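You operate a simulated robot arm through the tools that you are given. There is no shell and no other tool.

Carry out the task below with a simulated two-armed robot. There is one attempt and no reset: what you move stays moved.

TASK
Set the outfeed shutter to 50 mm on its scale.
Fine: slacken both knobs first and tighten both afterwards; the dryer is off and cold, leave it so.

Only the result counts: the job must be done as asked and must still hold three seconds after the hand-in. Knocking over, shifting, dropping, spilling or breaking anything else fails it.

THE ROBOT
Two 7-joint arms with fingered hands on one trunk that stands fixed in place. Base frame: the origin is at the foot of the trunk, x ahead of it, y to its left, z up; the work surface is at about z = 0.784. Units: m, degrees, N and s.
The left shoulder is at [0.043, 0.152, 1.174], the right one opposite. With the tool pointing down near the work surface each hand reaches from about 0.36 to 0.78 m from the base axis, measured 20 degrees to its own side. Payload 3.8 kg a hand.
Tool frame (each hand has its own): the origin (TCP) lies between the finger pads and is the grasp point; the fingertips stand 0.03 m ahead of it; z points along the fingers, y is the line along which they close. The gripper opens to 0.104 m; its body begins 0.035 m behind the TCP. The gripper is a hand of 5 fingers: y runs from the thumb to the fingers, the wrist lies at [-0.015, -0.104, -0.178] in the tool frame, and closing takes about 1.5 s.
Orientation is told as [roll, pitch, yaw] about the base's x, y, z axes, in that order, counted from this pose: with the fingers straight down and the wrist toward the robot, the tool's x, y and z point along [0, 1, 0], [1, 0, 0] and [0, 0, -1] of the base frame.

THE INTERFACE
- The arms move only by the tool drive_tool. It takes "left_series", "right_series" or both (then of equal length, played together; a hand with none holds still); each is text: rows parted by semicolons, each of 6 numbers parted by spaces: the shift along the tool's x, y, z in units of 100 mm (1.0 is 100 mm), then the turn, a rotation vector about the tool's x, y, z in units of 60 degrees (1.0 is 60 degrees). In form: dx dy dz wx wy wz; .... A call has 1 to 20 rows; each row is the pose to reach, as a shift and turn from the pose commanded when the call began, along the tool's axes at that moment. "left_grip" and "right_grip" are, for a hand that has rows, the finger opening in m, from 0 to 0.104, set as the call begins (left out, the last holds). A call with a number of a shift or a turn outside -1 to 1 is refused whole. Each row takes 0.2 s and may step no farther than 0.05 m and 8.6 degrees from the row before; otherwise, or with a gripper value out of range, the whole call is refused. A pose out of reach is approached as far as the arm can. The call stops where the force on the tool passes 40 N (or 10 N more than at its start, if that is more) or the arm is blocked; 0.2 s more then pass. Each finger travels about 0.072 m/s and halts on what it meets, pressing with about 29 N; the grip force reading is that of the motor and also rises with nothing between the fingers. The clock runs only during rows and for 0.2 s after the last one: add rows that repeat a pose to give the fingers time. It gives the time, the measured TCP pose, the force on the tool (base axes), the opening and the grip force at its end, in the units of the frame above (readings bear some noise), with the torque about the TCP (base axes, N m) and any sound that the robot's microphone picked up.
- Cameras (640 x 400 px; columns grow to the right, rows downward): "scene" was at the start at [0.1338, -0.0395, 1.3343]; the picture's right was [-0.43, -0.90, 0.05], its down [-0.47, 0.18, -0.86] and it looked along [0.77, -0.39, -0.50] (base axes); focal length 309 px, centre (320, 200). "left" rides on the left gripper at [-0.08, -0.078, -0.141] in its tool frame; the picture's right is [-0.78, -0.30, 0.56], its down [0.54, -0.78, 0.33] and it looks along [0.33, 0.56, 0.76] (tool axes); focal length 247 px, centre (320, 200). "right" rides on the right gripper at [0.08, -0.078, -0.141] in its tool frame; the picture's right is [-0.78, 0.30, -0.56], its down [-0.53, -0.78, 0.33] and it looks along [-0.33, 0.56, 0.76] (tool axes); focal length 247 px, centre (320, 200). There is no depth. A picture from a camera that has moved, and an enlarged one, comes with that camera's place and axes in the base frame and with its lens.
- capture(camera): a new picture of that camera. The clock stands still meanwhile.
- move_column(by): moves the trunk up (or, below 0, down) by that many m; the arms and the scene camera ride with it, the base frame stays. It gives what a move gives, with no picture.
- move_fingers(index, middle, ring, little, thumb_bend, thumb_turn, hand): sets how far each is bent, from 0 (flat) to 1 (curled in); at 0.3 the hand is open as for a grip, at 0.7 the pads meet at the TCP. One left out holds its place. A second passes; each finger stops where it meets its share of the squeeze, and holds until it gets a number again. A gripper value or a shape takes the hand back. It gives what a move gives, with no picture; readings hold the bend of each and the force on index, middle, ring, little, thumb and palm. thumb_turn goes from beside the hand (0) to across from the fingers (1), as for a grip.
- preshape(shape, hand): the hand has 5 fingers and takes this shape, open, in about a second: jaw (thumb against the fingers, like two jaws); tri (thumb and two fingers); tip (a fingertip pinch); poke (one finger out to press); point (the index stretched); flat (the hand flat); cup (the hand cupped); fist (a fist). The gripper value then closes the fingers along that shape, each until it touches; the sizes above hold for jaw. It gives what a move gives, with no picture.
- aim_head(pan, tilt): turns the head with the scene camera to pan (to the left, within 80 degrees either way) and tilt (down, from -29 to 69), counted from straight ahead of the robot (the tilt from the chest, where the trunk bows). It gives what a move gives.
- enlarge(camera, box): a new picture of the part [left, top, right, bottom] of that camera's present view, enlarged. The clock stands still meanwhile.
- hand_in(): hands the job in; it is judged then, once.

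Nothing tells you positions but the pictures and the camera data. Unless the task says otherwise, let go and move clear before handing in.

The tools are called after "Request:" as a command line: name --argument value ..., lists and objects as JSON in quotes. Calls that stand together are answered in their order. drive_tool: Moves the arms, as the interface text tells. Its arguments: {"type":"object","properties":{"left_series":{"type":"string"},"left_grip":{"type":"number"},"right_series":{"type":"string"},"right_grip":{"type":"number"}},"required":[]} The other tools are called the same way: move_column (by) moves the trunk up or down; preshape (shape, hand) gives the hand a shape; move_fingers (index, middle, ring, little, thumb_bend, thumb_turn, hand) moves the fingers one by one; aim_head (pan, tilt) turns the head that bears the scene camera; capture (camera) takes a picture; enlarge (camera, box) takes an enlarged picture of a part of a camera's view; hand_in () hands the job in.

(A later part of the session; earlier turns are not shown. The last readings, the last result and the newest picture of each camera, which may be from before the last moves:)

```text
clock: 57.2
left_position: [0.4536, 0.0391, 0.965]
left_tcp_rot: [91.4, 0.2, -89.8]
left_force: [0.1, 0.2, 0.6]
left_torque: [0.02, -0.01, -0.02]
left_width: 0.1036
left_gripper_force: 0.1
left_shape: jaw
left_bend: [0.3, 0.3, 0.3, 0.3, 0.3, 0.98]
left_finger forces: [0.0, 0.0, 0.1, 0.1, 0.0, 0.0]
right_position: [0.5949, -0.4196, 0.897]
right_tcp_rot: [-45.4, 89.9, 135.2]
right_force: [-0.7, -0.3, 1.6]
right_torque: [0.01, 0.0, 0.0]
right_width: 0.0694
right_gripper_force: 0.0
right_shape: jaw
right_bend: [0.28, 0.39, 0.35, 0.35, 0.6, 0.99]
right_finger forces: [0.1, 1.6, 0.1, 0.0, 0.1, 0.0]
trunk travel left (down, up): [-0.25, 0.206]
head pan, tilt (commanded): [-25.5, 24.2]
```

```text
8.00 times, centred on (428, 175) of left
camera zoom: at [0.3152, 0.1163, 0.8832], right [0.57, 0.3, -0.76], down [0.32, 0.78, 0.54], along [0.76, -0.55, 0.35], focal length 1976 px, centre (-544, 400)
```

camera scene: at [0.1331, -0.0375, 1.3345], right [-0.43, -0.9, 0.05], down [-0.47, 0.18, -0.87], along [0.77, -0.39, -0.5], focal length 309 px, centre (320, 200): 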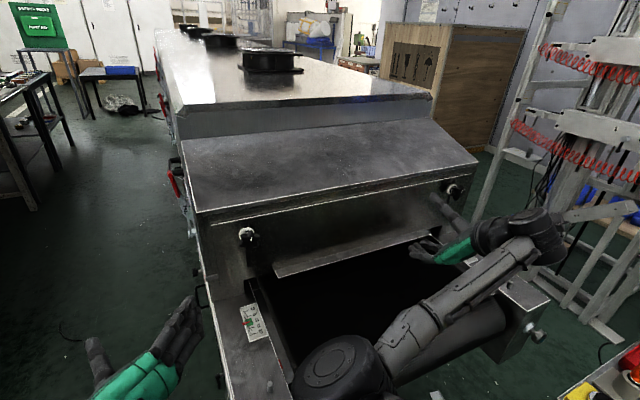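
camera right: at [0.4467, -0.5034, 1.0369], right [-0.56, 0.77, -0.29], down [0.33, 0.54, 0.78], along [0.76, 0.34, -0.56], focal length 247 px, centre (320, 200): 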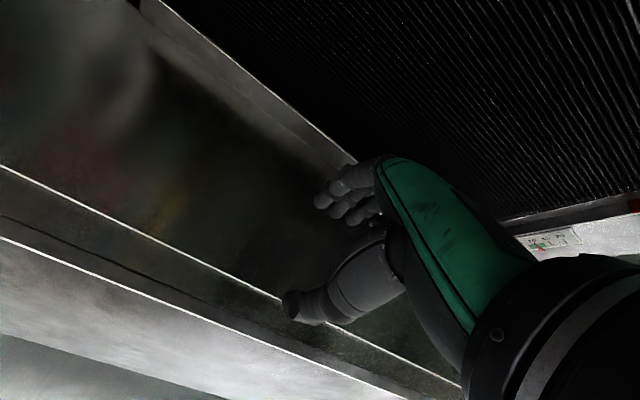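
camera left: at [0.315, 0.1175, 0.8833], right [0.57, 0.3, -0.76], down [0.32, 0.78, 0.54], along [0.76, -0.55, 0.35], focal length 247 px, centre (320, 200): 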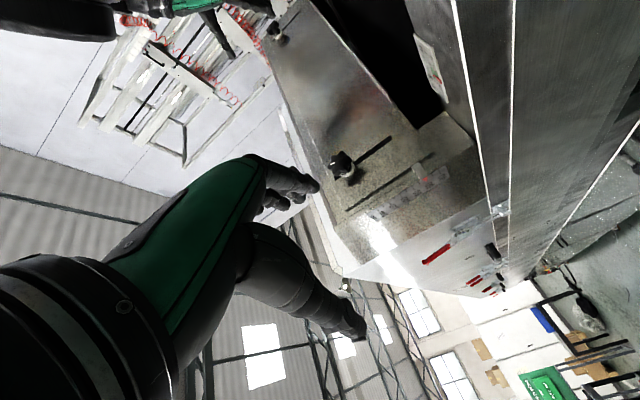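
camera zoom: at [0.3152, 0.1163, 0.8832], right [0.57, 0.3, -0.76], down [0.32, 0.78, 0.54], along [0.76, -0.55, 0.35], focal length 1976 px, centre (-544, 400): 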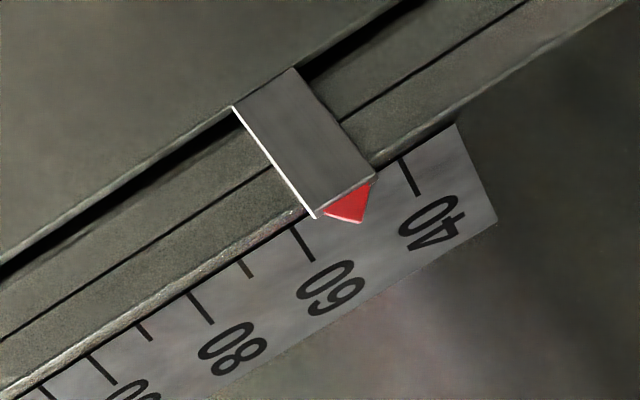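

Request:
enlarge --camera "left" --box '[420, 160, 452, 185]'

Request:
enlarge --camera "left" --box '[412, 158, 460, 190]'

```text
16.00 times, centred on (436, 172) of left
camera zoom: at [0.3152, 0.1163, 0.8832], right [0.57, 0.3, -0.76], down [0.32, 0.78, 0.54], along [0.76, -0.55, 0.35], focal length 3952 px, centre (-1536, 640)
```

zoom: 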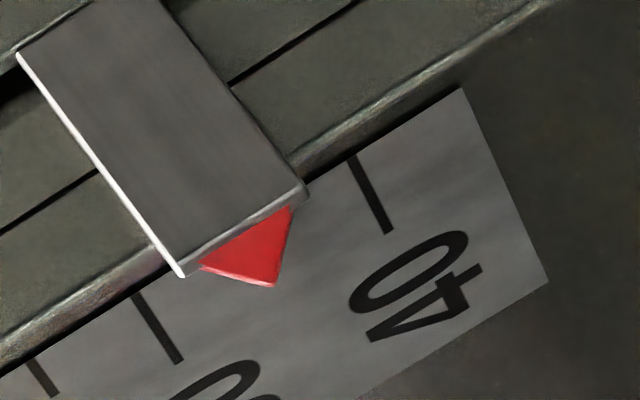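

```text
12.50 times, centred on (436, 174) of left
camera zoom: at [0.3152, 0.1163, 0.8832], right [0.57, 0.3, -0.76], down [0.32, 0.78, 0.54], along [0.76, -0.55, 0.35], focal length 3087 px, centre (-1130, 525)
```

zoom: 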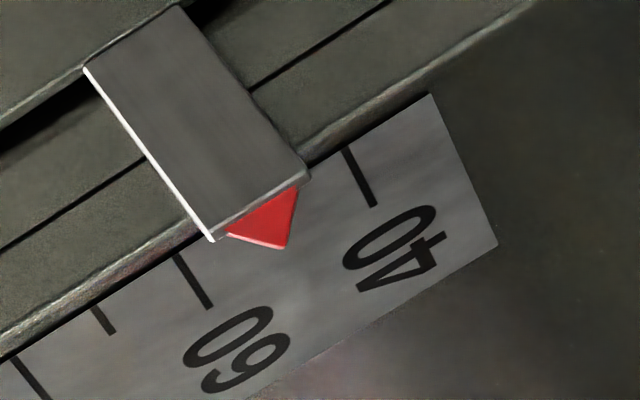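

The tip now lines up with the 50 mark (≈50.0–50.4). I'll lift the right hand straight off the lip and check that the plate stays.

Request:
drive_tool --right_series "0 -0.05 0 0 0 0; 0 -0.15 0 0 0 0; 0 -0.3 -0.05 0 0 0; 0 -0.5 -0.2 0 0 0; 0 -0.7 -0.5 0 0 0; 0 -0.7 -0.9 0 0 0"

Request:
enlarge --camera "left" --box '[420, 160, 452, 185]'

Request:
capture --camera "scene"

```text
clock: 58.6
left_position: [0.4538, 0.0394, 0.9658]
left_tcp_rot: [91.4, 0.2, -89.7]
left_force: [-0.6, 0.1, 0.1]
left_torque: [0.01, 0.01, 0.0]
left_width: 0.1037
left_gripper_force: 0.1
left_shape: jaw
left_bend: [0.3, 0.3, 0.3, 0.3, 0.3, 0.98]
left_finger forces: [0.0, 0.0, 0.0, 0.0, 0.0, 0.0]
right_position: [0.5039, -0.4217, 0.9676]
right_tcp_rot: [-79.5, 89.9, 101.1]
right_force: [0.2, -0.2, -0.3]
right_torque: [-0.01, 0.0, -0.01]
right_width: 0.0701
right_gripper_force: 0.0
right_shape: jaw
right_bend: [0.28, 0.38, 0.35, 0.35, 0.6, 0.99]
right_finger forces: [0.0, 0.0, 0.0, 0.0, 0.0, 0.0]
trunk travel left (down, up): [-0.25, 0.206]
head pan, tilt (commanded): [-25.5, 24.2]
```

```text
16.00 times, centred on (436, 172) of left
camera zoom: at [0.3146, 0.1162, 0.8834], right [0.57, 0.3, -0.76], down [0.32, 0.78, 0.55], along [0.76, -0.55, 0.35], focal length 3952 px, centre (-1536, 640)
```

zoom: 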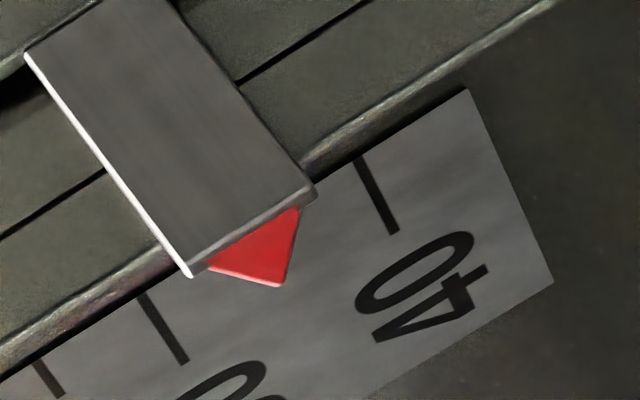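

```text
taken
camera scene: at [0.1326, -0.0394, 1.3345], right [-0.43, -0.9, 0.05], down [-0.47, 0.18, -0.87], along [0.77, -0.39, -0.5], focal length 309 px, centre (320, 200)
```

scene: 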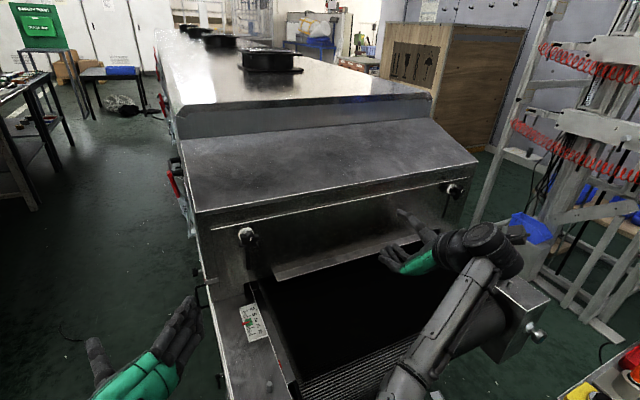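

The plate holds at ≈50. Now I bring the right hand back to the right knob, with its wrist near 8:30 o'clock, ready to tighten clockwise while the left camera watches the scale.

Request:
drive_tool --right_series "0.12 0 0 0 0 -0.125; 0.25 0 0 0 0 -0.25; 0.37 0 0 0 0 -0.375; 0.5 0 0 0 0 -0.5; 0.62 0 0 0 0 -0.625; 0.75 0 0 0 0 -0.75; 0.87 0 0 0 0 -0.875; 1 0 0 0 0 -1" --right_grip 0.104

Request:
drive_tool --right_series "0.08 0.14 0 0 0 -0.125; 0.17 0.29 0 0 0 -0.25; 0.25 0.43 0 0 0 -0.375; 0.33 0.58 0 0 0 -0.5; 0.42 0.72 0 0 0 -0.625; 0.5 0.866 0 0 0 -0.75"

Request:
drive_tool --right_series "-0.06 0.2 0 0 0 0; -0.12 0.4 -0.05 0 0 0; -0.18 0.61 -0.1 0 0 0"

Request:
capture --camera "right"

Request:
capture --camera "scene"

```text
clock: 60.4
left_position: [0.4531, 0.0383, 0.9635]
left_tcp_rot: [91.2, 0.3, -89.7]
left_force: [-0.4, -0.8, -0.4]
left_torque: [0.0, -0.02, 0.01]
left_width: 0.1037
left_gripper_force: 0.1
left_shape: jaw
left_bend: [0.3, 0.3, 0.3, 0.3, 0.3, 0.98]
left_finger forces: [0.1, 0.0, 0.0, 0.1, 0.0, 0.0]
right_position: [0.5046, -0.5227, 0.9672]
right_tcp_rot: [89.9, 30.0, -89.6]
right_force: [-0.6, -0.2, -0.3]
right_torque: [-0.02, 0.0, 0.0]
right_width: 0.1036
right_gripper_force: 0.1
right_shape: jaw
right_bend: [0.3, 0.3, 0.3, 0.3, 0.3, 0.98]
right_finger forces: [0.0, 0.1, 0.0, 0.1, 0.1, 0.1]
trunk travel left (down, up): [-0.25, 0.206]
head pan, tilt (commanded): [-25.5, 24.2]
```

```text
clock: 61.8
left_position: [0.455, 0.0382, 0.965]
left_tcp_rot: [91.3, 0.3, -89.6]
left_force: [-0.5, -0.6, 0.1]
left_torque: [0.02, -0.01, 0.01]
left_width: 0.1035
left_gripper_force: 0.1
left_shape: jaw
left_bend: [0.3, 0.3, 0.3, 0.3, 0.3, 0.98]
left_finger forces: [0.0, 0.0, 0.1, 0.1, 0.0, 0.0]
right_position: [0.5072, -0.6227, 0.9655]
right_tcp_rot: [89.9, -15.0, -89.4]
right_force: [0.4, 0.3, 0.4]
right_torque: [0.01, 0.04, 0.0]
right_width: 0.104
right_gripper_force: 0.1
right_shape: jaw
right_bend: [0.3, 0.3, 0.3, 0.3, 0.3, 0.98]
right_finger forces: [0.0, 0.0, 0.0, 0.0, 0.0, 0.0]
trunk travel left (down, up): [-0.25, 0.206]
head pan, tilt (commanded): [-25.5, 24.2]
```

```text
clock: 62.6
left_position: [0.4543, 0.039, 0.9657]
left_tcp_rot: [91.3, 0.2, -89.7]
left_force: [-0.7, 0.3, -0.3]
left_torque: [0.0, 0.02, 0.01]
left_width: 0.1037
left_gripper_force: 0.2
left_shape: jaw
left_bend: [0.3, 0.3, 0.3, 0.3, 0.3, 0.98]
left_finger forces: [0.0, 0.0, 0.0, 0.0, 0.0, 0.0]
right_position: [0.4989, -0.6847, 0.9635]
right_tcp_rot: [89.9, -14.8, -89.4]
right_force: [0.6, -0.1, 0.7]
right_torque: [-0.01, 0.01, -0.04]
right_width: 0.1038
right_gripper_force: 0.2
right_shape: jaw
right_bend: [0.3, 0.3, 0.3, 0.3, 0.3, 0.98]
right_finger forces: [0.0, 0.0, 0.1, 0.0, 0.0, 0.0]
trunk travel left (down, up): [-0.25, 0.206]
head pan, tilt (commanded): [-25.5, 24.2]
```

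```text
taken
camera right: at [0.3561, -0.5917, 1.0214], right [-0.55, -0.49, -0.67], down [0.33, 0.62, -0.72], along [0.77, -0.62, -0.18], focal length 247 px, centre (320, 200)
```

right: 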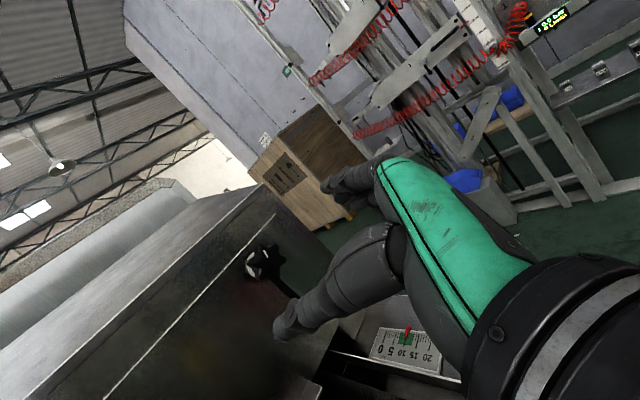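

```text
taken
camera scene: at [0.1336, -0.0398, 1.3343], right [-0.43, -0.9, 0.05], down [-0.47, 0.18, -0.86], along [0.77, -0.39, -0.5], focal length 309 px, centre (320, 200)
```

scene: 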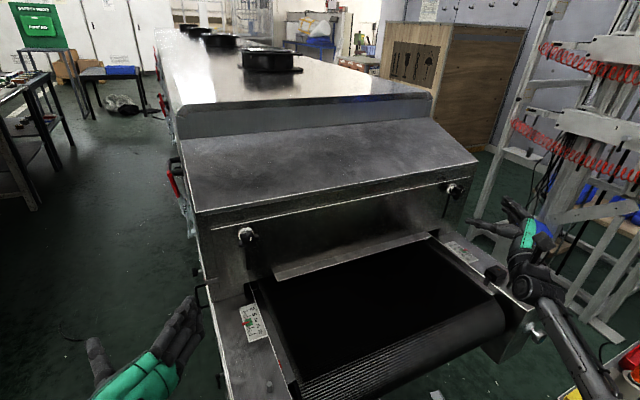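

Request:
drive_tool --right_series "0.02 0 0.25 0 0 0; 0.02 0 0.5 0 0 0; 0.02 0 0.75 0 0 0; 0.02 0 0.9 0 0 0; 0.02 0 0.99 0 0 0"

Request:
enlarge --camera "right" --box '[200, 160, 440, 360]'

Request:
enlarge --camera "left" --box '[420, 160, 452, 185]'

```text
clock: 63.8
left_position: [0.4556, 0.0387, 0.9645]
left_tcp_rot: [91.1, 0.2, -89.8]
left_force: [0.5, 0.2, 0.0]
left_torque: [0.01, -0.01, -0.02]
left_width: 0.1038
left_gripper_force: 0.2
left_shape: jaw
left_bend: [0.3, 0.3, 0.3, 0.3, 0.3, 0.98]
left_finger forces: [0.0, 0.0, 0.0, 0.0, 0.0, 0.1]
right_position: [0.5972, -0.6835, 0.9662]
right_tcp_rot: [89.8, -14.9, -89.4]
right_force: [0.2, 0.1, 0.7]
right_torque: [-0.02, 0.01, -0.01]
right_width: 0.1038
right_gripper_force: 0.0
right_shape: jaw
right_bend: [0.3, 0.3, 0.3, 0.3, 0.3, 0.98]
right_finger forces: [0.0, 0.1, 0.2, 0.0, 0.0, 0.0]
trunk travel left (down, up): [-0.25, 0.206]
head pan, tilt (commanded): [-25.5, 24.2]
```

```text
2.00 times, centred on (320, 260) of right
camera zoom: at [0.4543, -0.5902, 1.024], right [-0.55, -0.49, -0.67], down [0.33, 0.62, -0.72], along [0.77, -0.62, -0.18], focal length 494 px, centre (320, 80)
```

zoom: 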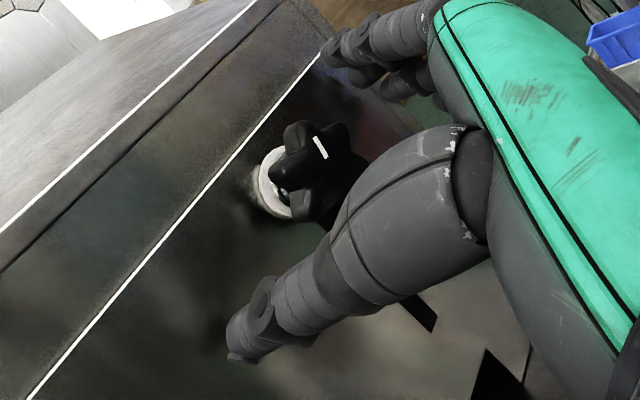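

```text
16.00 times, centred on (436, 172) of left
camera zoom: at [0.3155, 0.1161, 0.8831], right [0.57, 0.3, -0.76], down [0.32, 0.78, 0.54], along [0.76, -0.55, 0.35], focal length 3952 px, centre (-1536, 640)
```

zoom: 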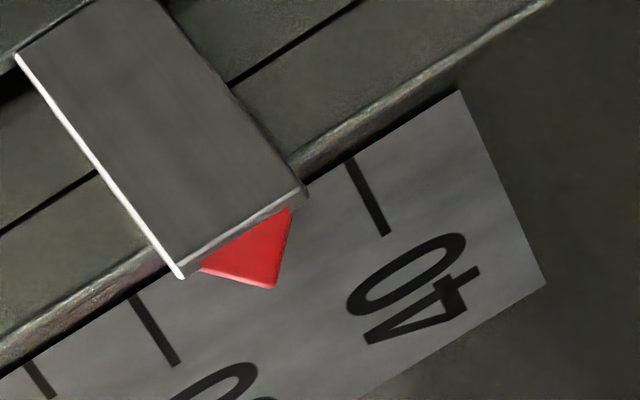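

The scale still reads 50. I'll close the right hand on the right knob and start turning clockwise.

Request:
drive_tool --right_series "0 0 0 0 0 0; 0 0 0 0 0 0; 0 0 0 0 0 0; 0 0 0 0 0 0; 0 0 0 0 0 0; 0 0 0 0 0 0; 0 0 0 0 0 0; 0 0 0 0 0 0" --right_grip 0

Request:
drive_tool --right_series "0 0 0 0 0 0.12; 0 0 0 0 0 0.24; 0 0 0 0 0 0.36; 0 0 0 0 0 0.48"

Request:
enlarge --camera "right" --box '[200, 160, 440, 360]'

Request:
enlarge --camera "left" --box '[420, 160, 452, 185]'

```text
clock: 65.6
left_position: [0.4555, 0.04, 0.9632]
left_tcp_rot: [91.1, 0.2, -89.7]
left_force: [1.1, 0.6, -0.1]
left_torque: [-0.02, -0.03, 0.0]
left_width: 0.1038
left_gripper_force: 0.1
left_shape: jaw
left_bend: [0.3, 0.3, 0.3, 0.3, 0.3, 0.98]
left_finger forces: [0.1, 0.0, 0.0, 0.1, 0.0, 0.1]
right_position: [0.5982, -0.6818, 0.9656]
right_tcp_rot: [89.7, -15.1, -89.3]
right_force: [9.5, 7.5, -1.4]
right_torque: [-0.01, 0.0, 0.16]
right_width: 0.0303
right_gripper_force: 29.6
right_shape: jaw
right_bend: [0.74, 0.57, 0.59, 0.56, 0.75, 1.0]
right_finger forces: [12.9, 6.8, 0.0, 0.0, 26.8, 0.0]
trunk travel left (down, up): [-0.25, 0.206]
head pan, tilt (commanded): [-25.5, 24.2]
```

```text
clock: 66.6
left_position: [0.4565, 0.0393, 0.9638]
left_tcp_rot: [91.3, 0.2, -89.8]
left_force: [-0.4, 0.6, 0.2]
left_torque: [-0.04, -0.02, 0.01]
left_width: 0.1035
left_gripper_force: 0.0
left_shape: jaw
left_bend: [0.3, 0.3, 0.3, 0.3, 0.3, 0.98]
left_finger forces: [0.0, 0.0, 0.0, 0.1, 0.0, 0.0]
right_position: [0.5996, -0.6827, 0.9668]
right_tcp_rot: [89.8, 13.9, -89.4]
right_force: [12.8, 0.6, 3.7]
right_torque: [-0.02, -0.13, 0.1]
right_width: 0.0302
right_gripper_force: 29.1
right_shape: jaw
right_bend: [0.74, 0.57, 0.59, 0.56, 0.75, 1.0]
right_finger forces: [15.9, 7.7, 0.1, 0.0, 25.5, 0.1]
trunk travel left (down, up): [-0.25, 0.206]
head pan, tilt (commanded): [-25.5, 24.2]
```

```text
2.00 times, centred on (320, 260) of right
camera zoom: at [0.4566, -0.6285, 1.0636], right [-0.56, -0.11, -0.82], down [0.32, 0.89, -0.33], along [0.77, -0.45, -0.46], focal length 494 px, centre (320, 80)
```

zoom: 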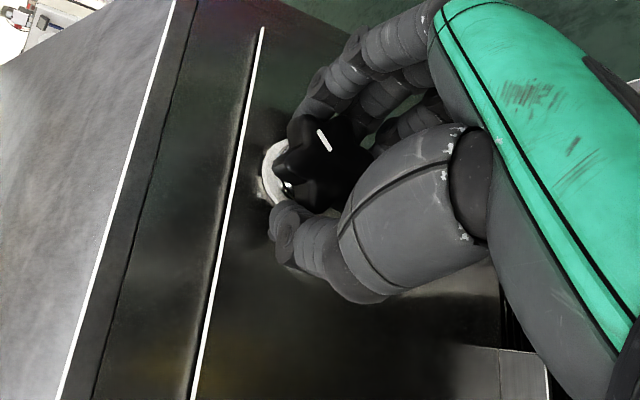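

```text
16.00 times, centred on (436, 172) of left
camera zoom: at [0.3167, 0.1167, 0.8826], right [0.57, 0.3, -0.76], down [0.32, 0.78, 0.54], along [0.76, -0.55, 0.35], focal length 3952 px, centre (-1536, 640)
```

zoom: 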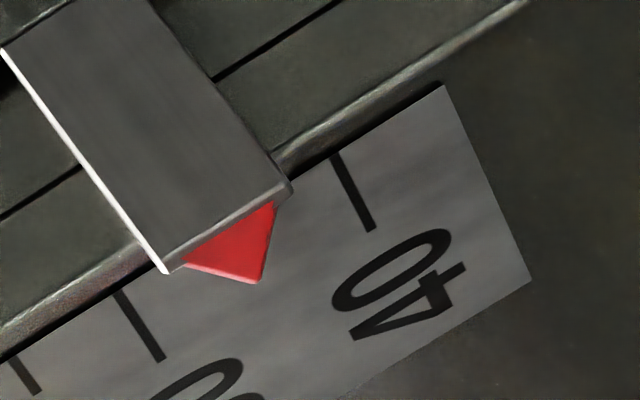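

The knob turns with the hand and the plate doesn't move (reading still 50). Continue tightening by another 45°.

Request:
drive_tool --right_series "0 0 0 0 0 0.12; 0 0 0 0 0 0.24; 0 0 0 0 0 0.36; 0 0 0 0 0 0.48; 0 0 0 0 0 0.6; 0 0 0 0 0 0.72"

Request:
enlarge --camera "right" --box '[200, 160, 440, 360]'

Request:
enlarge --camera "left" --box '[420, 160, 452, 185]'

```text
clock: 68.0
left_position: [0.457, 0.0396, 0.9651]
left_tcp_rot: [91.3, 0.1, -89.7]
left_force: [0.4, -0.2, -0.6]
left_torque: [-0.03, 0.03, 0.0]
left_width: 0.1036
left_gripper_force: 0.1
left_shape: jaw
left_bend: [0.3, 0.3, 0.3, 0.3, 0.3, 0.98]
left_finger forces: [0.1, 0.0, 0.0, 0.0, 0.1, 0.1]
right_position: [0.5994, -0.6825, 0.9677]
right_tcp_rot: [89.8, 57.2, -89.6]
right_force: [19.5, -6.0, 10.5]
right_torque: [-0.15, -0.32, -0.07]
right_width: 0.03
right_gripper_force: 29.1
right_shape: jaw
right_bend: [0.74, 0.57, 0.59, 0.56, 0.75, 1.0]
right_finger forces: [17.4, 7.6, 0.1, 0.0, 27.4, 0.0]
trunk travel left (down, up): [-0.25, 0.206]
head pan, tilt (commanded): [-25.5, 24.2]
```

```text
2.00 times, centred on (320, 260) of right
camera zoom: at [0.457, -0.7106, 1.0757], right [-0.56, 0.49, -0.67], down [0.33, 0.87, 0.36], along [0.76, -0.01, -0.65], focal length 494 px, centre (320, 80)
```

zoom: 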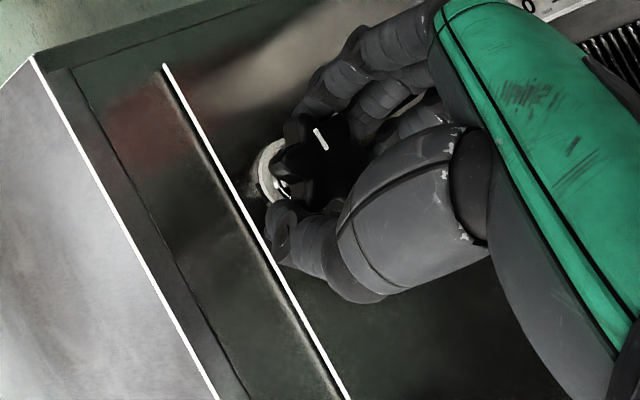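

```text
16.00 times, centred on (436, 172) of left
camera zoom: at [0.3168, 0.1165, 0.8826], right [0.57, 0.3, -0.76], down [0.32, 0.78, 0.54], along [0.76, -0.55, 0.35], focal length 3952 px, centre (-1536, 640)
```

zoom: 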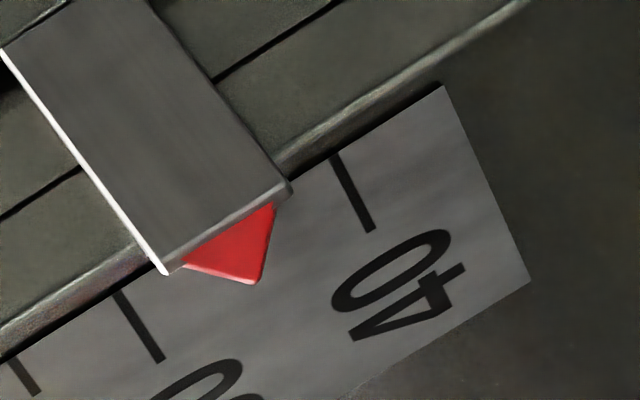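

Still at 50; resisting torque is starting to build. I'll keep tightening the right knob further.

Request:
drive_tool --right_series "0 0 0 0 0 0.12; 0 0 0 0 0 0.24"

Request:
enlarge --camera "right" --box '[200, 160, 440, 360]'

Request:
enlarge --camera "left" --box '[420, 160, 452, 185]'

```text
clock: 68.6
left_position: [0.456, 0.04, 0.9638]
left_tcp_rot: [91.2, 0.2, -89.8]
left_force: [-0.8, 0.2, -0.8]
left_torque: [-0.02, -0.04, -0.01]
left_width: 0.1036
left_gripper_force: 0.0
left_shape: jaw
left_bend: [0.3, 0.3, 0.3, 0.3, 0.3, 0.98]
left_finger forces: [0.0, 0.0, 0.1, 0.1, 0.0, 0.0]
right_position: [0.5974, -0.6854, 0.9676]
right_tcp_rot: [90.2, 71.3, -89.5]
right_force: [22.1, -12.1, 15.0]
right_torque: [-0.46, -0.34, -0.22]
right_width: 0.0289
right_gripper_force: 29.4
right_shape: jaw
right_bend: [0.74, 0.57, 0.59, 0.56, 0.75, 1.0]
right_finger forces: [19.3, 7.7, 0.0, 0.0, 29.9, 0.0]
trunk travel left (down, up): [-0.25, 0.206]
head pan, tilt (commanded): [-25.5, 24.2]
```

```text
2.00 times, centred on (320, 260) of right
camera zoom: at [0.4569, -0.7374, 1.0664], right [-0.56, 0.64, -0.53], down [0.33, 0.76, 0.57], along [0.76, 0.14, -0.63], focal length 494 px, centre (320, 80)
```

zoom: 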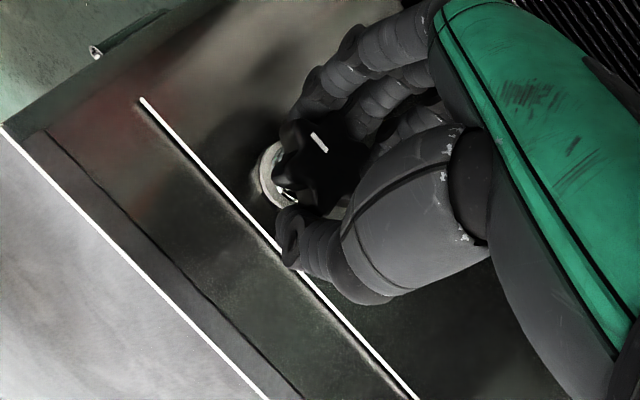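

```text
16.00 times, centred on (436, 172) of left
camera zoom: at [0.3169, 0.116, 0.8827], right [0.57, 0.3, -0.76], down [0.32, 0.78, 0.54], along [0.76, -0.55, 0.35], focal length 3952 px, centre (-1536, 640)
```

zoom: 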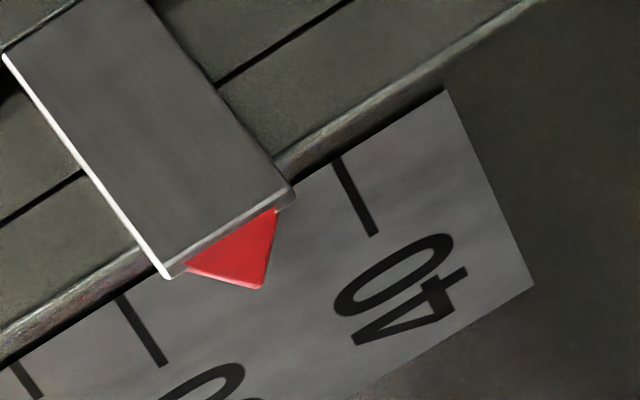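

Torque has risen to ~0.46 N·m and the right knob is about at its original angle. One more small turn to make it firmly tight.

Request:
drive_tool --right_series "0 0 0 0 0 0.1; 0 0 0 0 0 0.2"

Request:
enlarge --camera "right" --box '[200, 160, 440, 360]'

Request:
enlarge --camera "left" --box '[420, 160, 452, 185]'

```text
clock: 69.2
left_position: [0.4562, 0.0395, 0.9643]
left_tcp_rot: [91.1, 0.3, -89.8]
left_force: [0.4, -0.7, -0.5]
left_torque: [0.0, 0.02, 0.0]
left_width: 0.1037
left_gripper_force: 0.2
left_shape: jaw
left_bend: [0.3, 0.3, 0.3, 0.3, 0.3, 0.98]
left_finger forces: [0.0, 0.1, 0.0, 0.1, 0.1, 0.0]
right_position: [0.5989, -0.684, 0.9662]
right_tcp_rot: [89.2, 83.6, -90.3]
right_force: [20.0, -10.7, 13.0]
right_torque: [-0.41, -0.47, -0.16]
right_width: 0.0279
right_gripper_force: 28.5
right_shape: jaw
right_bend: [0.74, 0.58, 0.59, 0.56, 0.74, 1.0]
right_finger forces: [20.0, 6.1, 0.0, 0.1, 28.6, 0.0]
trunk travel left (down, up): [-0.25, 0.206]
head pan, tilt (commanded): [-25.5, 24.2]
```

```text
2.00 times, centred on (320, 260) of right
camera zoom: at [0.458, -0.7566, 1.0521], right [-0.56, 0.73, -0.38], down [0.33, 0.62, 0.71], along [0.76, 0.28, -0.59], focal length 494 px, centre (320, 80)
```

zoom: 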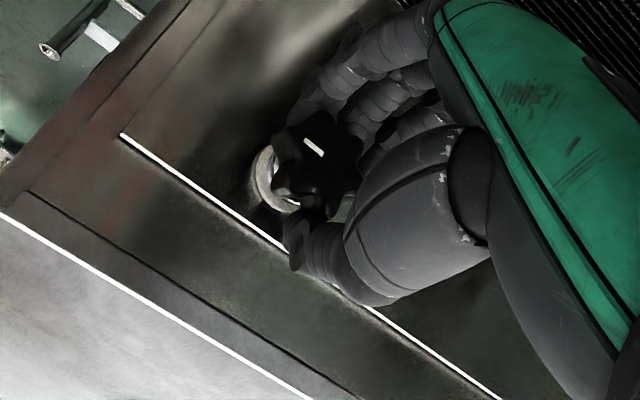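

```text
16.00 times, centred on (436, 172) of left
camera zoom: at [0.3167, 0.1158, 0.8827], right [0.57, 0.3, -0.76], down [0.32, 0.78, 0.54], along [0.76, -0.55, 0.35], focal length 3952 px, centre (-1536, 640)
```

zoom: 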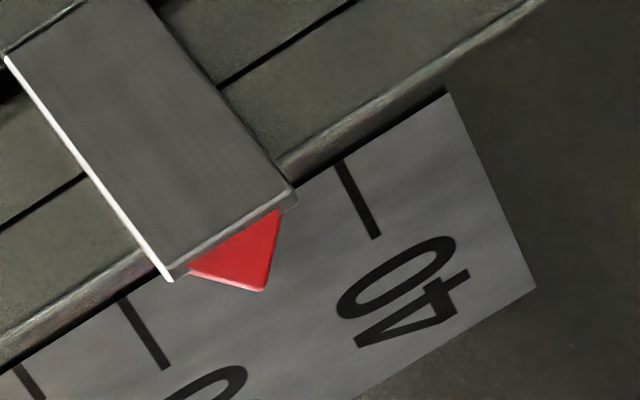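

The grip has begun to slip on the right knob at ≈0.45 N·m, and its mark is back at (slightly past) its original 3 o'clock position, so it's tight; the scale still reads 50. I'll release the right hand and back it off, and move the left hand over to the left knob's axis.

Request:
drive_tool --right_series "0 0 0 0 0 0; 0 0 0 0 0 0; 0 0 0 0 0 0; 0 0 0 0 0 0; 0 0 0 0 0 0; 0 0 0 0 0 0; 0 0 -0.2 0 0 0; 0 0 -0.5 0 0 0; 0 0 -0.8 0 0 0; 0 0 -1 0 0 0" --right_grip 0.104 --left_series "0 0 0 0 0 0; 0 0 0 0 0 0; 0 0 0 0 0 0; 0 0 0 0 0 0; 0 0 0 0 0 0; 0 0 0 0 0 0; 0 0 0 0 0 0; 0 0 0 0 0 0; 0 0 0 0 0 0; 0 0 0 0 0 0"

Request:
enlarge --camera "left" --box '[420, 160, 452, 185]'

Request:
enlarge --camera "right" --box '[200, 160, 440, 360]'

```text
clock: 71.4
left_position: [0.4544, 0.0394, 0.9653]
left_tcp_rot: [91.3, 0.3, -89.7]
left_force: [0.0, 0.4, 0.2]
left_torque: [-0.02, -0.01, 0.02]
left_width: 0.1036
left_gripper_force: 0.0
left_shape: jaw
left_bend: [0.3, 0.3, 0.3, 0.3, 0.3, 0.98]
left_finger forces: [0.0, 0.0, 0.0, 0.1, 0.0, 0.1]
right_position: [0.4977, -0.6842, 0.9666]
right_tcp_rot: [89.1, 83.6, -90.3]
right_force: [0.5, 0.0, 0.3]
right_torque: [0.04, 0.0, 0.02]
right_width: 0.1037
right_gripper_force: 0.1
right_shape: jaw
right_bend: [0.3, 0.3, 0.3, 0.3, 0.3, 0.98]
right_finger forces: [0.0, 0.0, 0.0, 0.0, 0.1, 0.1]
trunk travel left (down, up): [-0.25, 0.206]
head pan, tilt (commanded): [-25.5, 24.2]
```

```text
16.00 times, centred on (436, 172) of left
camera zoom: at [0.3152, 0.1162, 0.8832], right [0.57, 0.3, -0.76], down [0.32, 0.78, 0.54], along [0.76, -0.55, 0.35], focal length 3952 px, centre (-1536, 640)
```

zoom: 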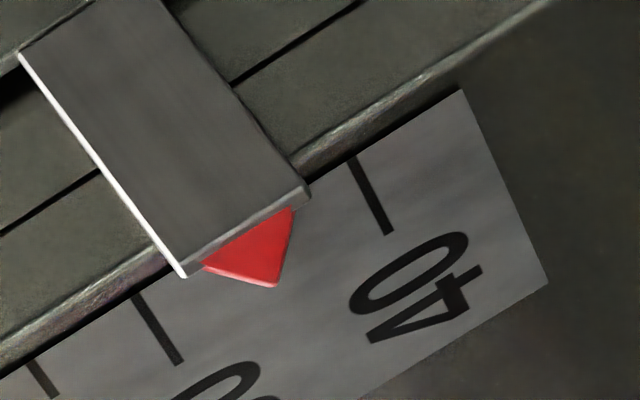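

```text
2.00 times, centred on (320, 260) of right
camera zoom: at [0.3563, -0.7566, 1.0531], right [-0.56, 0.73, -0.38], down [0.33, 0.62, 0.71], along [0.76, 0.28, -0.59], focal length 494 px, centre (320, 80)
```

zoom: 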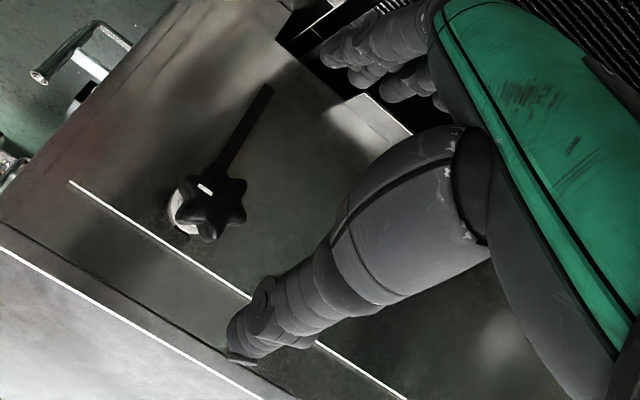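

The right knob's mark is at/past its original angle and the plate still reads 50. Now the left hand goes to the left knob.

Request:
drive_tool --left_series "0.01 0.28 0 0 0 0; 0.01 0.56 0.05 0 0 0; 0.02 0.85 0.1 0 0 0"

Request:
drive_tool --left_series "0 0.28 0.05 0 0 0; 0 0.56 0.1 0 0 0; 0 0.85 0.2 0 0 0"

Request:
capture --camera "left"

Request:
capture --camera "scene"

```text
clock: 72.2
left_position: [0.4653, -0.0474, 0.9667]
left_tcp_rot: [91.2, 0.3, -89.9]
left_force: [0.1, -0.2, -0.5]
left_torque: [0.01, 0.0, 0.03]
left_width: 0.1037
left_gripper_force: 0.0
left_shape: jaw
left_bend: [0.3, 0.3, 0.3, 0.3, 0.3, 0.98]
left_finger forces: [0.1, 0.1, 0.1, 0.1, 0.0, 0.0]
right_position: [0.4989, -0.6852, 0.9663]
right_tcp_rot: [89.2, 83.5, -90.3]
right_force: [0.2, -1.2, -0.8]
right_torque: [0.03, -0.01, 0.03]
right_width: 0.1035
right_gripper_force: 0.0
right_shape: jaw
right_bend: [0.3, 0.3, 0.3, 0.3, 0.3, 0.98]
right_finger forces: [0.1, 0.0, 0.0, 0.1, 0.0, 0.1]
trunk travel left (down, up): [-0.25, 0.206]
head pan, tilt (commanded): [-25.5, 24.2]
```

```text
clock: 73.0
left_position: [0.4855, -0.1321, 0.9645]
left_tcp_rot: [91.2, 0.3, -89.7]
left_force: [0.1, 0.7, -0.3]
left_torque: [0.02, -0.02, 0.01]
left_width: 0.1038
left_gripper_force: 0.1
left_shape: jaw
left_bend: [0.3, 0.3, 0.3, 0.3, 0.3, 0.98]
left_finger forces: [0.0, 0.1, 0.0, 0.0, 0.1, 0.0]
right_position: [0.4986, -0.6859, 0.967]
right_tcp_rot: [89.1, 83.4, -90.3]
right_force: [-0.3, -0.2, -0.8]
right_torque: [-0.02, 0.0, 0.01]
right_width: 0.1039
right_gripper_force: 0.0
right_shape: jaw
right_bend: [0.3, 0.3, 0.3, 0.3, 0.3, 0.98]
right_finger forces: [0.1, 0.1, 0.0, 0.0, 0.0, 0.0]
trunk travel left (down, up): [-0.25, 0.206]
head pan, tilt (commanded): [-25.5, 24.2]
```

```text
taken
camera left: at [0.3456, -0.0547, 0.8828], right [0.57, 0.3, -0.76], down [0.32, 0.78, 0.55], along [0.76, -0.55, 0.35], focal length 247 px, centre (320, 200)
```

left: 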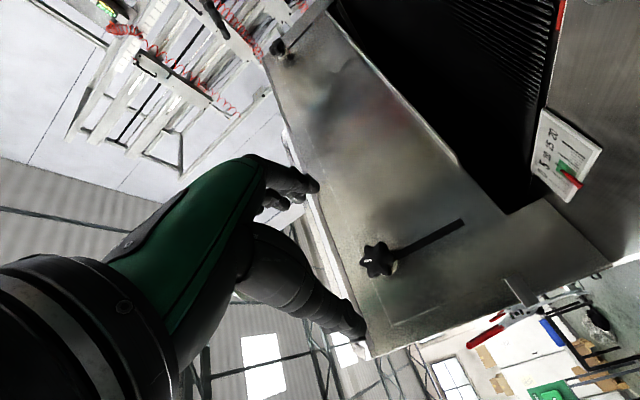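

```text
taken
camera scene: at [0.1341, -0.0403, 1.3343], right [-0.43, -0.9, 0.05], down [-0.47, 0.18, -0.86], along [0.77, -0.39, -0.5], focal length 309 px, centre (320, 200)
```

scene: 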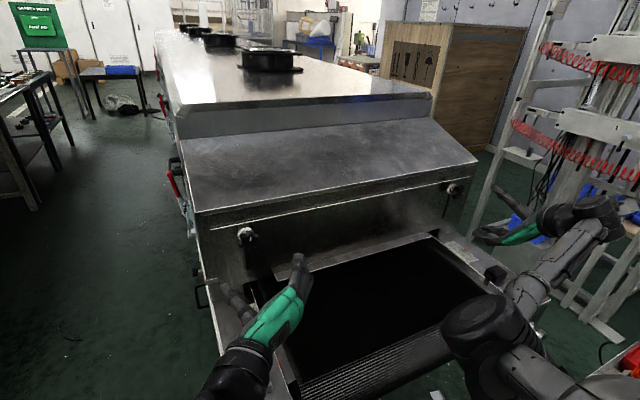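

Request:
drive_tool --left_series "0.02 0 0.25 0 0 0; 0.02 0 0.5 0 0 0; 0.02 0 0.75 0 0 0; 0.02 0 0.9 0 0 0; 0.02 0 1 0 0 0"

Request:
enlarge --camera "left" --box '[220, 130, 520, 360]'

```text
clock: 74.2
left_position: [0.5862, -0.1294, 0.9709]
left_tcp_rot: [91.2, 0.2, -89.9]
left_force: [0.8, 0.0, 0.4]
left_torque: [0.02, 0.04, 0.01]
left_width: 0.1036
left_gripper_force: 0.0
left_shape: jaw
left_bend: [0.3, 0.3, 0.3, 0.3, 0.3, 0.98]
left_finger forces: [0.0, 0.1, 0.0, 0.1, 0.0, 0.0]
right_position: [0.4985, -0.6843, 0.9671]
right_tcp_rot: [89.2, 83.5, -90.3]
right_force: [0.5, -0.8, -0.4]
right_torque: [-0.02, 0.02, 0.01]
right_width: 0.1037
right_gripper_force: 0.0
right_shape: jaw
right_bend: [0.3, 0.3, 0.3, 0.3, 0.3, 0.98]
right_finger forces: [0.0, 0.1, 0.0, 0.0, 0.0, 0.0]
trunk travel left (down, up): [-0.25, 0.206]
head pan, tilt (commanded): [-25.5, 24.2]
```

```text
1.74 times, centred on (370, 245) of left
camera zoom: at [0.4471, -0.053, 0.8894], right [0.57, 0.3, -0.76], down [0.32, 0.78, 0.54], along [0.76, -0.55, 0.35], focal length 430 px, centre (233, 122)
```

zoom: 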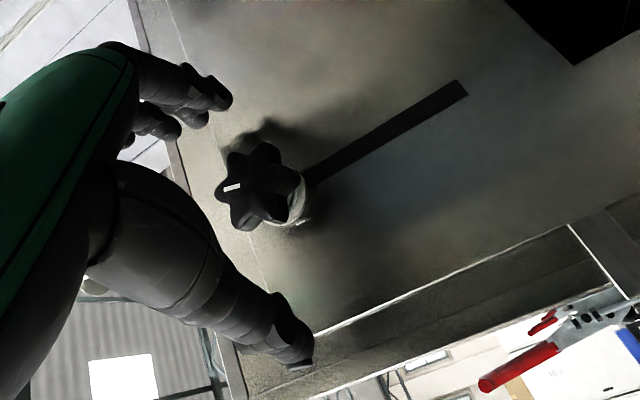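

Request:
drive_tool --left_series "-0.035 0.012 0.06 0 0 0; -0.035 0.012 0.12 0 0 0"

Request:
drive_tool --left_series "0 0 0 0 0 0; 0 0 0 0 0 0; 0 0 0 0 0 0; 0 0 0 0 0 0; 0 0 0 0 0 0; 0 0 0 0 0 0; 0 0 0 0 0 0; 0 0 0 0 0 0" --left_grip 0

Request:
enlarge --camera "left" --box '[220, 130, 520, 360]'

```text
clock: 74.8
left_position: [0.5985, -0.1309, 0.9684]
left_tcp_rot: [91.3, 0.3, -89.7]
left_force: [-0.3, 0.3, -1.0]
left_torque: [0.01, 0.02, 0.0]
left_width: 0.1037
left_gripper_force: 0.1
left_shape: jaw
left_bend: [0.3, 0.3, 0.3, 0.3, 0.3, 0.98]
left_finger forces: [0.0, 0.0, 0.0, 0.0, 0.0, 0.1]
right_position: [0.4989, -0.6854, 0.9668]
right_tcp_rot: [89.2, 83.4, -90.3]
right_force: [0.4, -0.3, -0.7]
right_torque: [-0.01, 0.02, 0.04]
right_width: 0.1038
right_gripper_force: 0.1
right_shape: jaw
right_bend: [0.3, 0.3, 0.3, 0.3, 0.3, 0.98]
right_finger forces: [0.0, 0.2, 0.0, 0.0, 0.1, 0.0]
trunk travel left (down, up): [-0.25, 0.206]
head pan, tilt (commanded): [-25.5, 24.2]
```

```text
clock: 76.6
left_position: [0.6011, -0.1298, 0.967]
left_tcp_rot: [91.2, 0.3, -89.6]
left_force: [12.8, 5.7, 4.2]
left_torque: [-0.05, -0.02, 0.14]
left_width: 0.0291
left_gripper_force: 28.9
left_shape: jaw
left_bend: [0.74, 0.57, 0.57, 0.53, 0.76, 1.0]
left_finger forces: [13.4, 7.3, 0.0, 0.1, 27.4, 0.1]
right_position: [0.4995, -0.6824, 0.9674]
right_tcp_rot: [88.5, 83.5, -90.8]
right_force: [0.0, -0.3, 0.1]
right_torque: [-0.03, -0.02, -0.03]
right_width: 0.1039
right_gripper_force: 0.1
right_shape: jaw
right_bend: [0.3, 0.3, 0.3, 0.3, 0.3, 0.98]
right_finger forces: [0.0, 0.0, 0.0, 0.0, 0.0, 0.1]
trunk travel left (down, up): [-0.25, 0.206]
head pan, tilt (commanded): [-25.5, 24.2]
```

```text
1.74 times, centred on (370, 245) of left
camera zoom: at [0.4609, -0.053, 0.8855], right [0.57, 0.3, -0.76], down [0.32, 0.78, 0.54], along [0.76, -0.55, 0.35], focal length 430 px, centre (233, 122)
```

zoom: 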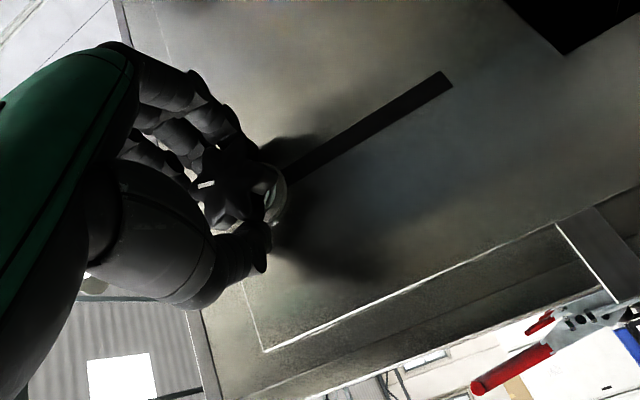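

The left knob is gripped well. Now turn it clockwise 50° first.

Request:
drive_tool --left_series "0 0 0 0 0 0.12; 0 0 0 0 0 0.24; 0 0 0 0 0 0.36; 0 0 0 0 0 0.48; 0 0 0 0 0 0.6; 0 0 0 0 0 0.72; 0 0 0 0 0 0.84"

Request:
capture --camera "left"

Request:
enlarge --camera "scene" --box '[180, 170, 340, 290]'

```text
clock: 78.2
left_position: [0.6007, -0.1329, 0.968]
left_tcp_rot: [92.3, 50.6, -87.9]
left_force: [19.7, -4.4, 16.6]
left_torque: [-0.19, -0.22, 0.05]
left_width: 0.0278
left_gripper_force: 28.7
left_shape: jaw
left_bend: [0.74, 0.57, 0.57, 0.53, 0.74, 1.0]
left_finger forces: [13.5, 9.4, 0.0, 0.1, 31.0, 0.0]
right_position: [0.4991, -0.6858, 0.9657]
right_tcp_rot: [88.5, 83.4, -90.9]
right_force: [-0.6, -0.3, -0.3]
right_torque: [0.0, -0.02, 0.01]
right_width: 0.104
right_gripper_force: 0.1
right_shape: jaw
right_bend: [0.3, 0.3, 0.3, 0.3, 0.3, 0.98]
right_finger forces: [0.0, 0.0, 0.0, 0.0, 0.1, 0.0]
trunk travel left (down, up): [-0.25, 0.206]
head pan, tilt (commanded): [-25.5, 24.2]
```

```text
taken
camera left: at [0.4587, -0.0227, 0.9759], right [0.56, 0.79, -0.25], down [0.31, 0.08, 0.95], along [0.77, -0.61, -0.2], focal length 247 px, centre (320, 200)
```

left: 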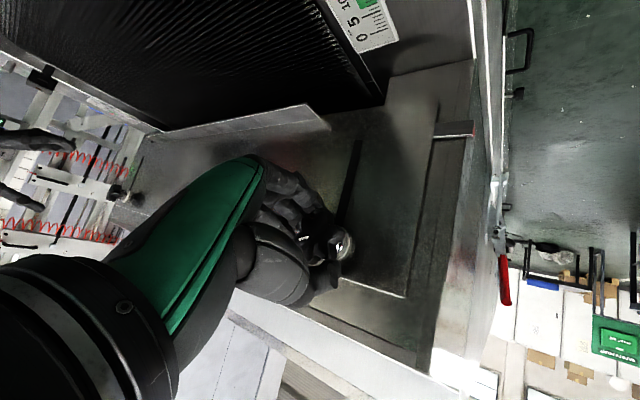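

```text
3.33 times, centred on (260, 230) of scene
camera zoom: at [0.1355, -0.0403, 1.3342], right [-0.43, -0.9, 0.05], down [-0.47, 0.18, -0.86], along [0.77, -0.39, -0.5], focal length 1030 px, centre (520, 100)
```

zoom: 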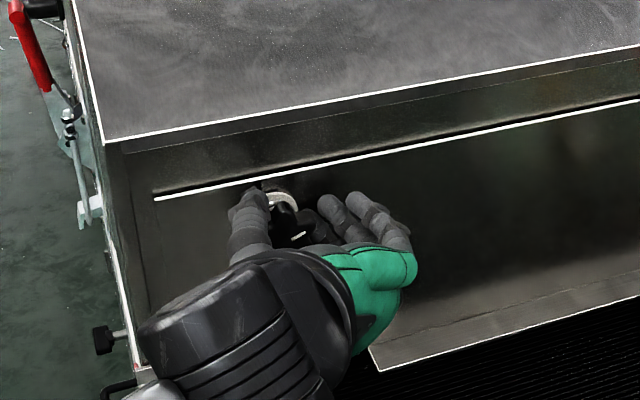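

Torque builds (0.19 N·m). Continue clockwise another 15°, then a bit more.

Request:
drive_tool --left_series "0 0 0 0 0 0.12; 0 0 0 0 0 0.24"

Request:
enlarge --camera "left" --box '[240, 140, 480, 320]'

Request:
drive_tool --left_series "0 0 0 0 0 0.08; 0 0 0 0 0 0.16"

Request:
enlarge --camera "left" --box '[240, 140, 480, 320]'

```text
clock: 78.8
left_position: [0.5995, -0.1346, 0.9681]
left_tcp_rot: [93.5, 65.1, -86.7]
left_force: [22.8, -9.0, 17.9]
left_torque: [-0.22, -0.29, -0.01]
left_width: 0.0272
left_gripper_force: 29.1
left_shape: jaw
left_bend: [0.74, 0.58, 0.57, 0.53, 0.74, 1.0]
left_finger forces: [13.1, 9.7, 0.0, 0.1, 32.2, 0.0]
right_position: [0.5002, -0.6855, 0.9655]
right_tcp_rot: [88.5, 83.5, -91.0]
right_force: [-0.3, -0.1, -0.4]
right_torque: [-0.01, 0.01, -0.01]
right_width: 0.1035
right_gripper_force: 0.0
right_shape: jaw
right_bend: [0.3, 0.3, 0.3, 0.3, 0.3, 0.98]
right_finger forces: [0.0, 0.0, 0.0, 0.0, 0.1, 0.0]
trunk travel left (down, up): [-0.25, 0.206]
head pan, tilt (commanded): [-25.5, 24.2]
```

```text
2.22 times, centred on (360, 230) of left
camera zoom: at [0.4579, -0.0293, 1.0027], right [0.56, 0.83, -0.04], down [0.31, -0.16, 0.94], along [0.77, -0.53, -0.34], focal length 549 px, centre (231, 133)
```

zoom: 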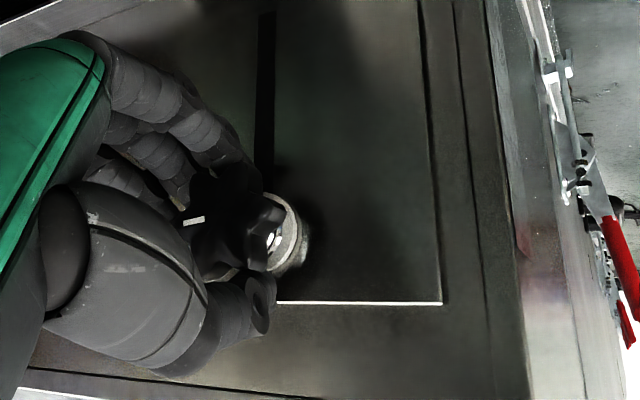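

```text
clock: 79.4
left_position: [0.6003, -0.1352, 0.968]
left_tcp_rot: [95.5, 74.7, -84.6]
left_force: [23.8, -12.5, 17.8]
left_torque: [-0.33, -0.41, -0.1]
left_width: 0.0275
left_gripper_force: 28.8
left_shape: jaw
left_bend: [0.74, 0.58, 0.57, 0.53, 0.74, 1.0]
left_finger forces: [14.3, 10.8, 0.0, 0.1, 31.7, 0.0]
right_position: [0.4993, -0.6868, 0.9646]
right_tcp_rot: [88.3, 83.6, -91.3]
right_force: [-0.1, -0.3, -0.1]
right_torque: [-0.02, 0.0, -0.04]
right_width: 0.1035
right_gripper_force: 0.0
right_shape: jaw
right_bend: [0.3, 0.3, 0.3, 0.3, 0.3, 0.98]
right_finger forces: [0.0, 0.0, 0.0, 0.0, 0.1, 0.0]
trunk travel left (down, up): [-0.25, 0.206]
head pan, tilt (commanded): [-25.5, 24.2]
```

```text
2.22 times, centred on (360, 230) of left
camera zoom: at [0.4575, -0.0379, 1.0195], right [0.55, 0.83, 0.1], down [0.31, -0.31, 0.9], along [0.77, -0.47, -0.43], focal length 549 px, centre (231, 133)
```

zoom: 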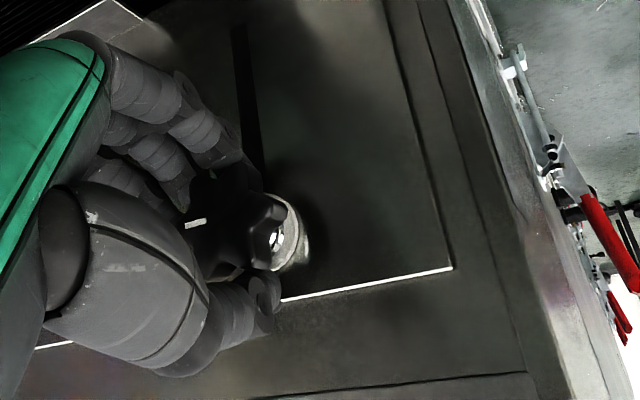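

The left knob's mark is back past its original angle with 0.33 N·m and still gripping. One more small turn to seat it as firmly as the right.

Request:
drive_tool --left_series "0 0 0 0 0 0.08; 0 0 0 0 0 0.16; 0 0 0 0 0 0.16"

Request:
enlarge --camera "left" --box '[240, 140, 480, 320]'

```text
clock: 80.2
left_position: [0.5995, -0.1342, 0.9677]
left_tcp_rot: [104.1, 84.1, -75.9]
left_force: [24.7, -18.1, 16.1]
left_torque: [-0.47, -0.53, -0.19]
left_width: 0.027
left_gripper_force: 29.0
left_shape: jaw
left_bend: [0.74, 0.59, 0.57, 0.53, 0.74, 1.0]
left_finger forces: [13.3, 14.3, 0.0, 0.0, 29.8, 0.0]
right_position: [0.5009, -0.687, 0.9647]
right_tcp_rot: [88.3, 83.6, -91.2]
right_force: [0.3, -0.2, 0.3]
right_torque: [-0.03, -0.02, 0.0]
right_width: 0.1037
right_gripper_force: 0.1
right_shape: jaw
right_bend: [0.3, 0.3, 0.3, 0.3, 0.3, 0.98]
right_finger forces: [0.0, 0.0, 0.0, 0.0, 0.0, 0.0]
trunk travel left (down, up): [-0.25, 0.206]
head pan, tilt (commanded): [-25.5, 24.2]
```

```text
2.22 times, centred on (360, 230) of left
camera zoom: at [0.4572, -0.0482, 1.0349], right [0.55, 0.8, 0.23], down [0.31, -0.46, 0.83], along [0.77, -0.39, -0.5], focal length 549 px, centre (231, 133)
```

zoom: 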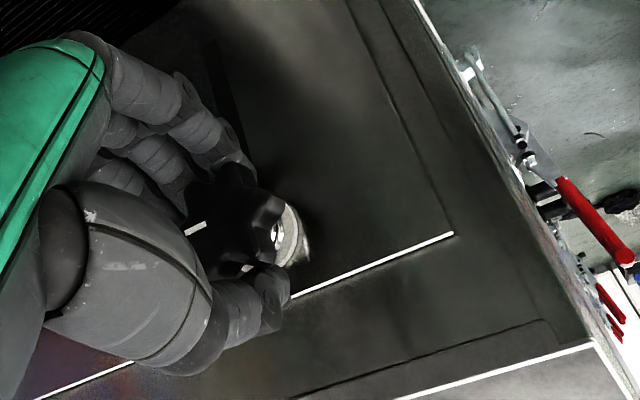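

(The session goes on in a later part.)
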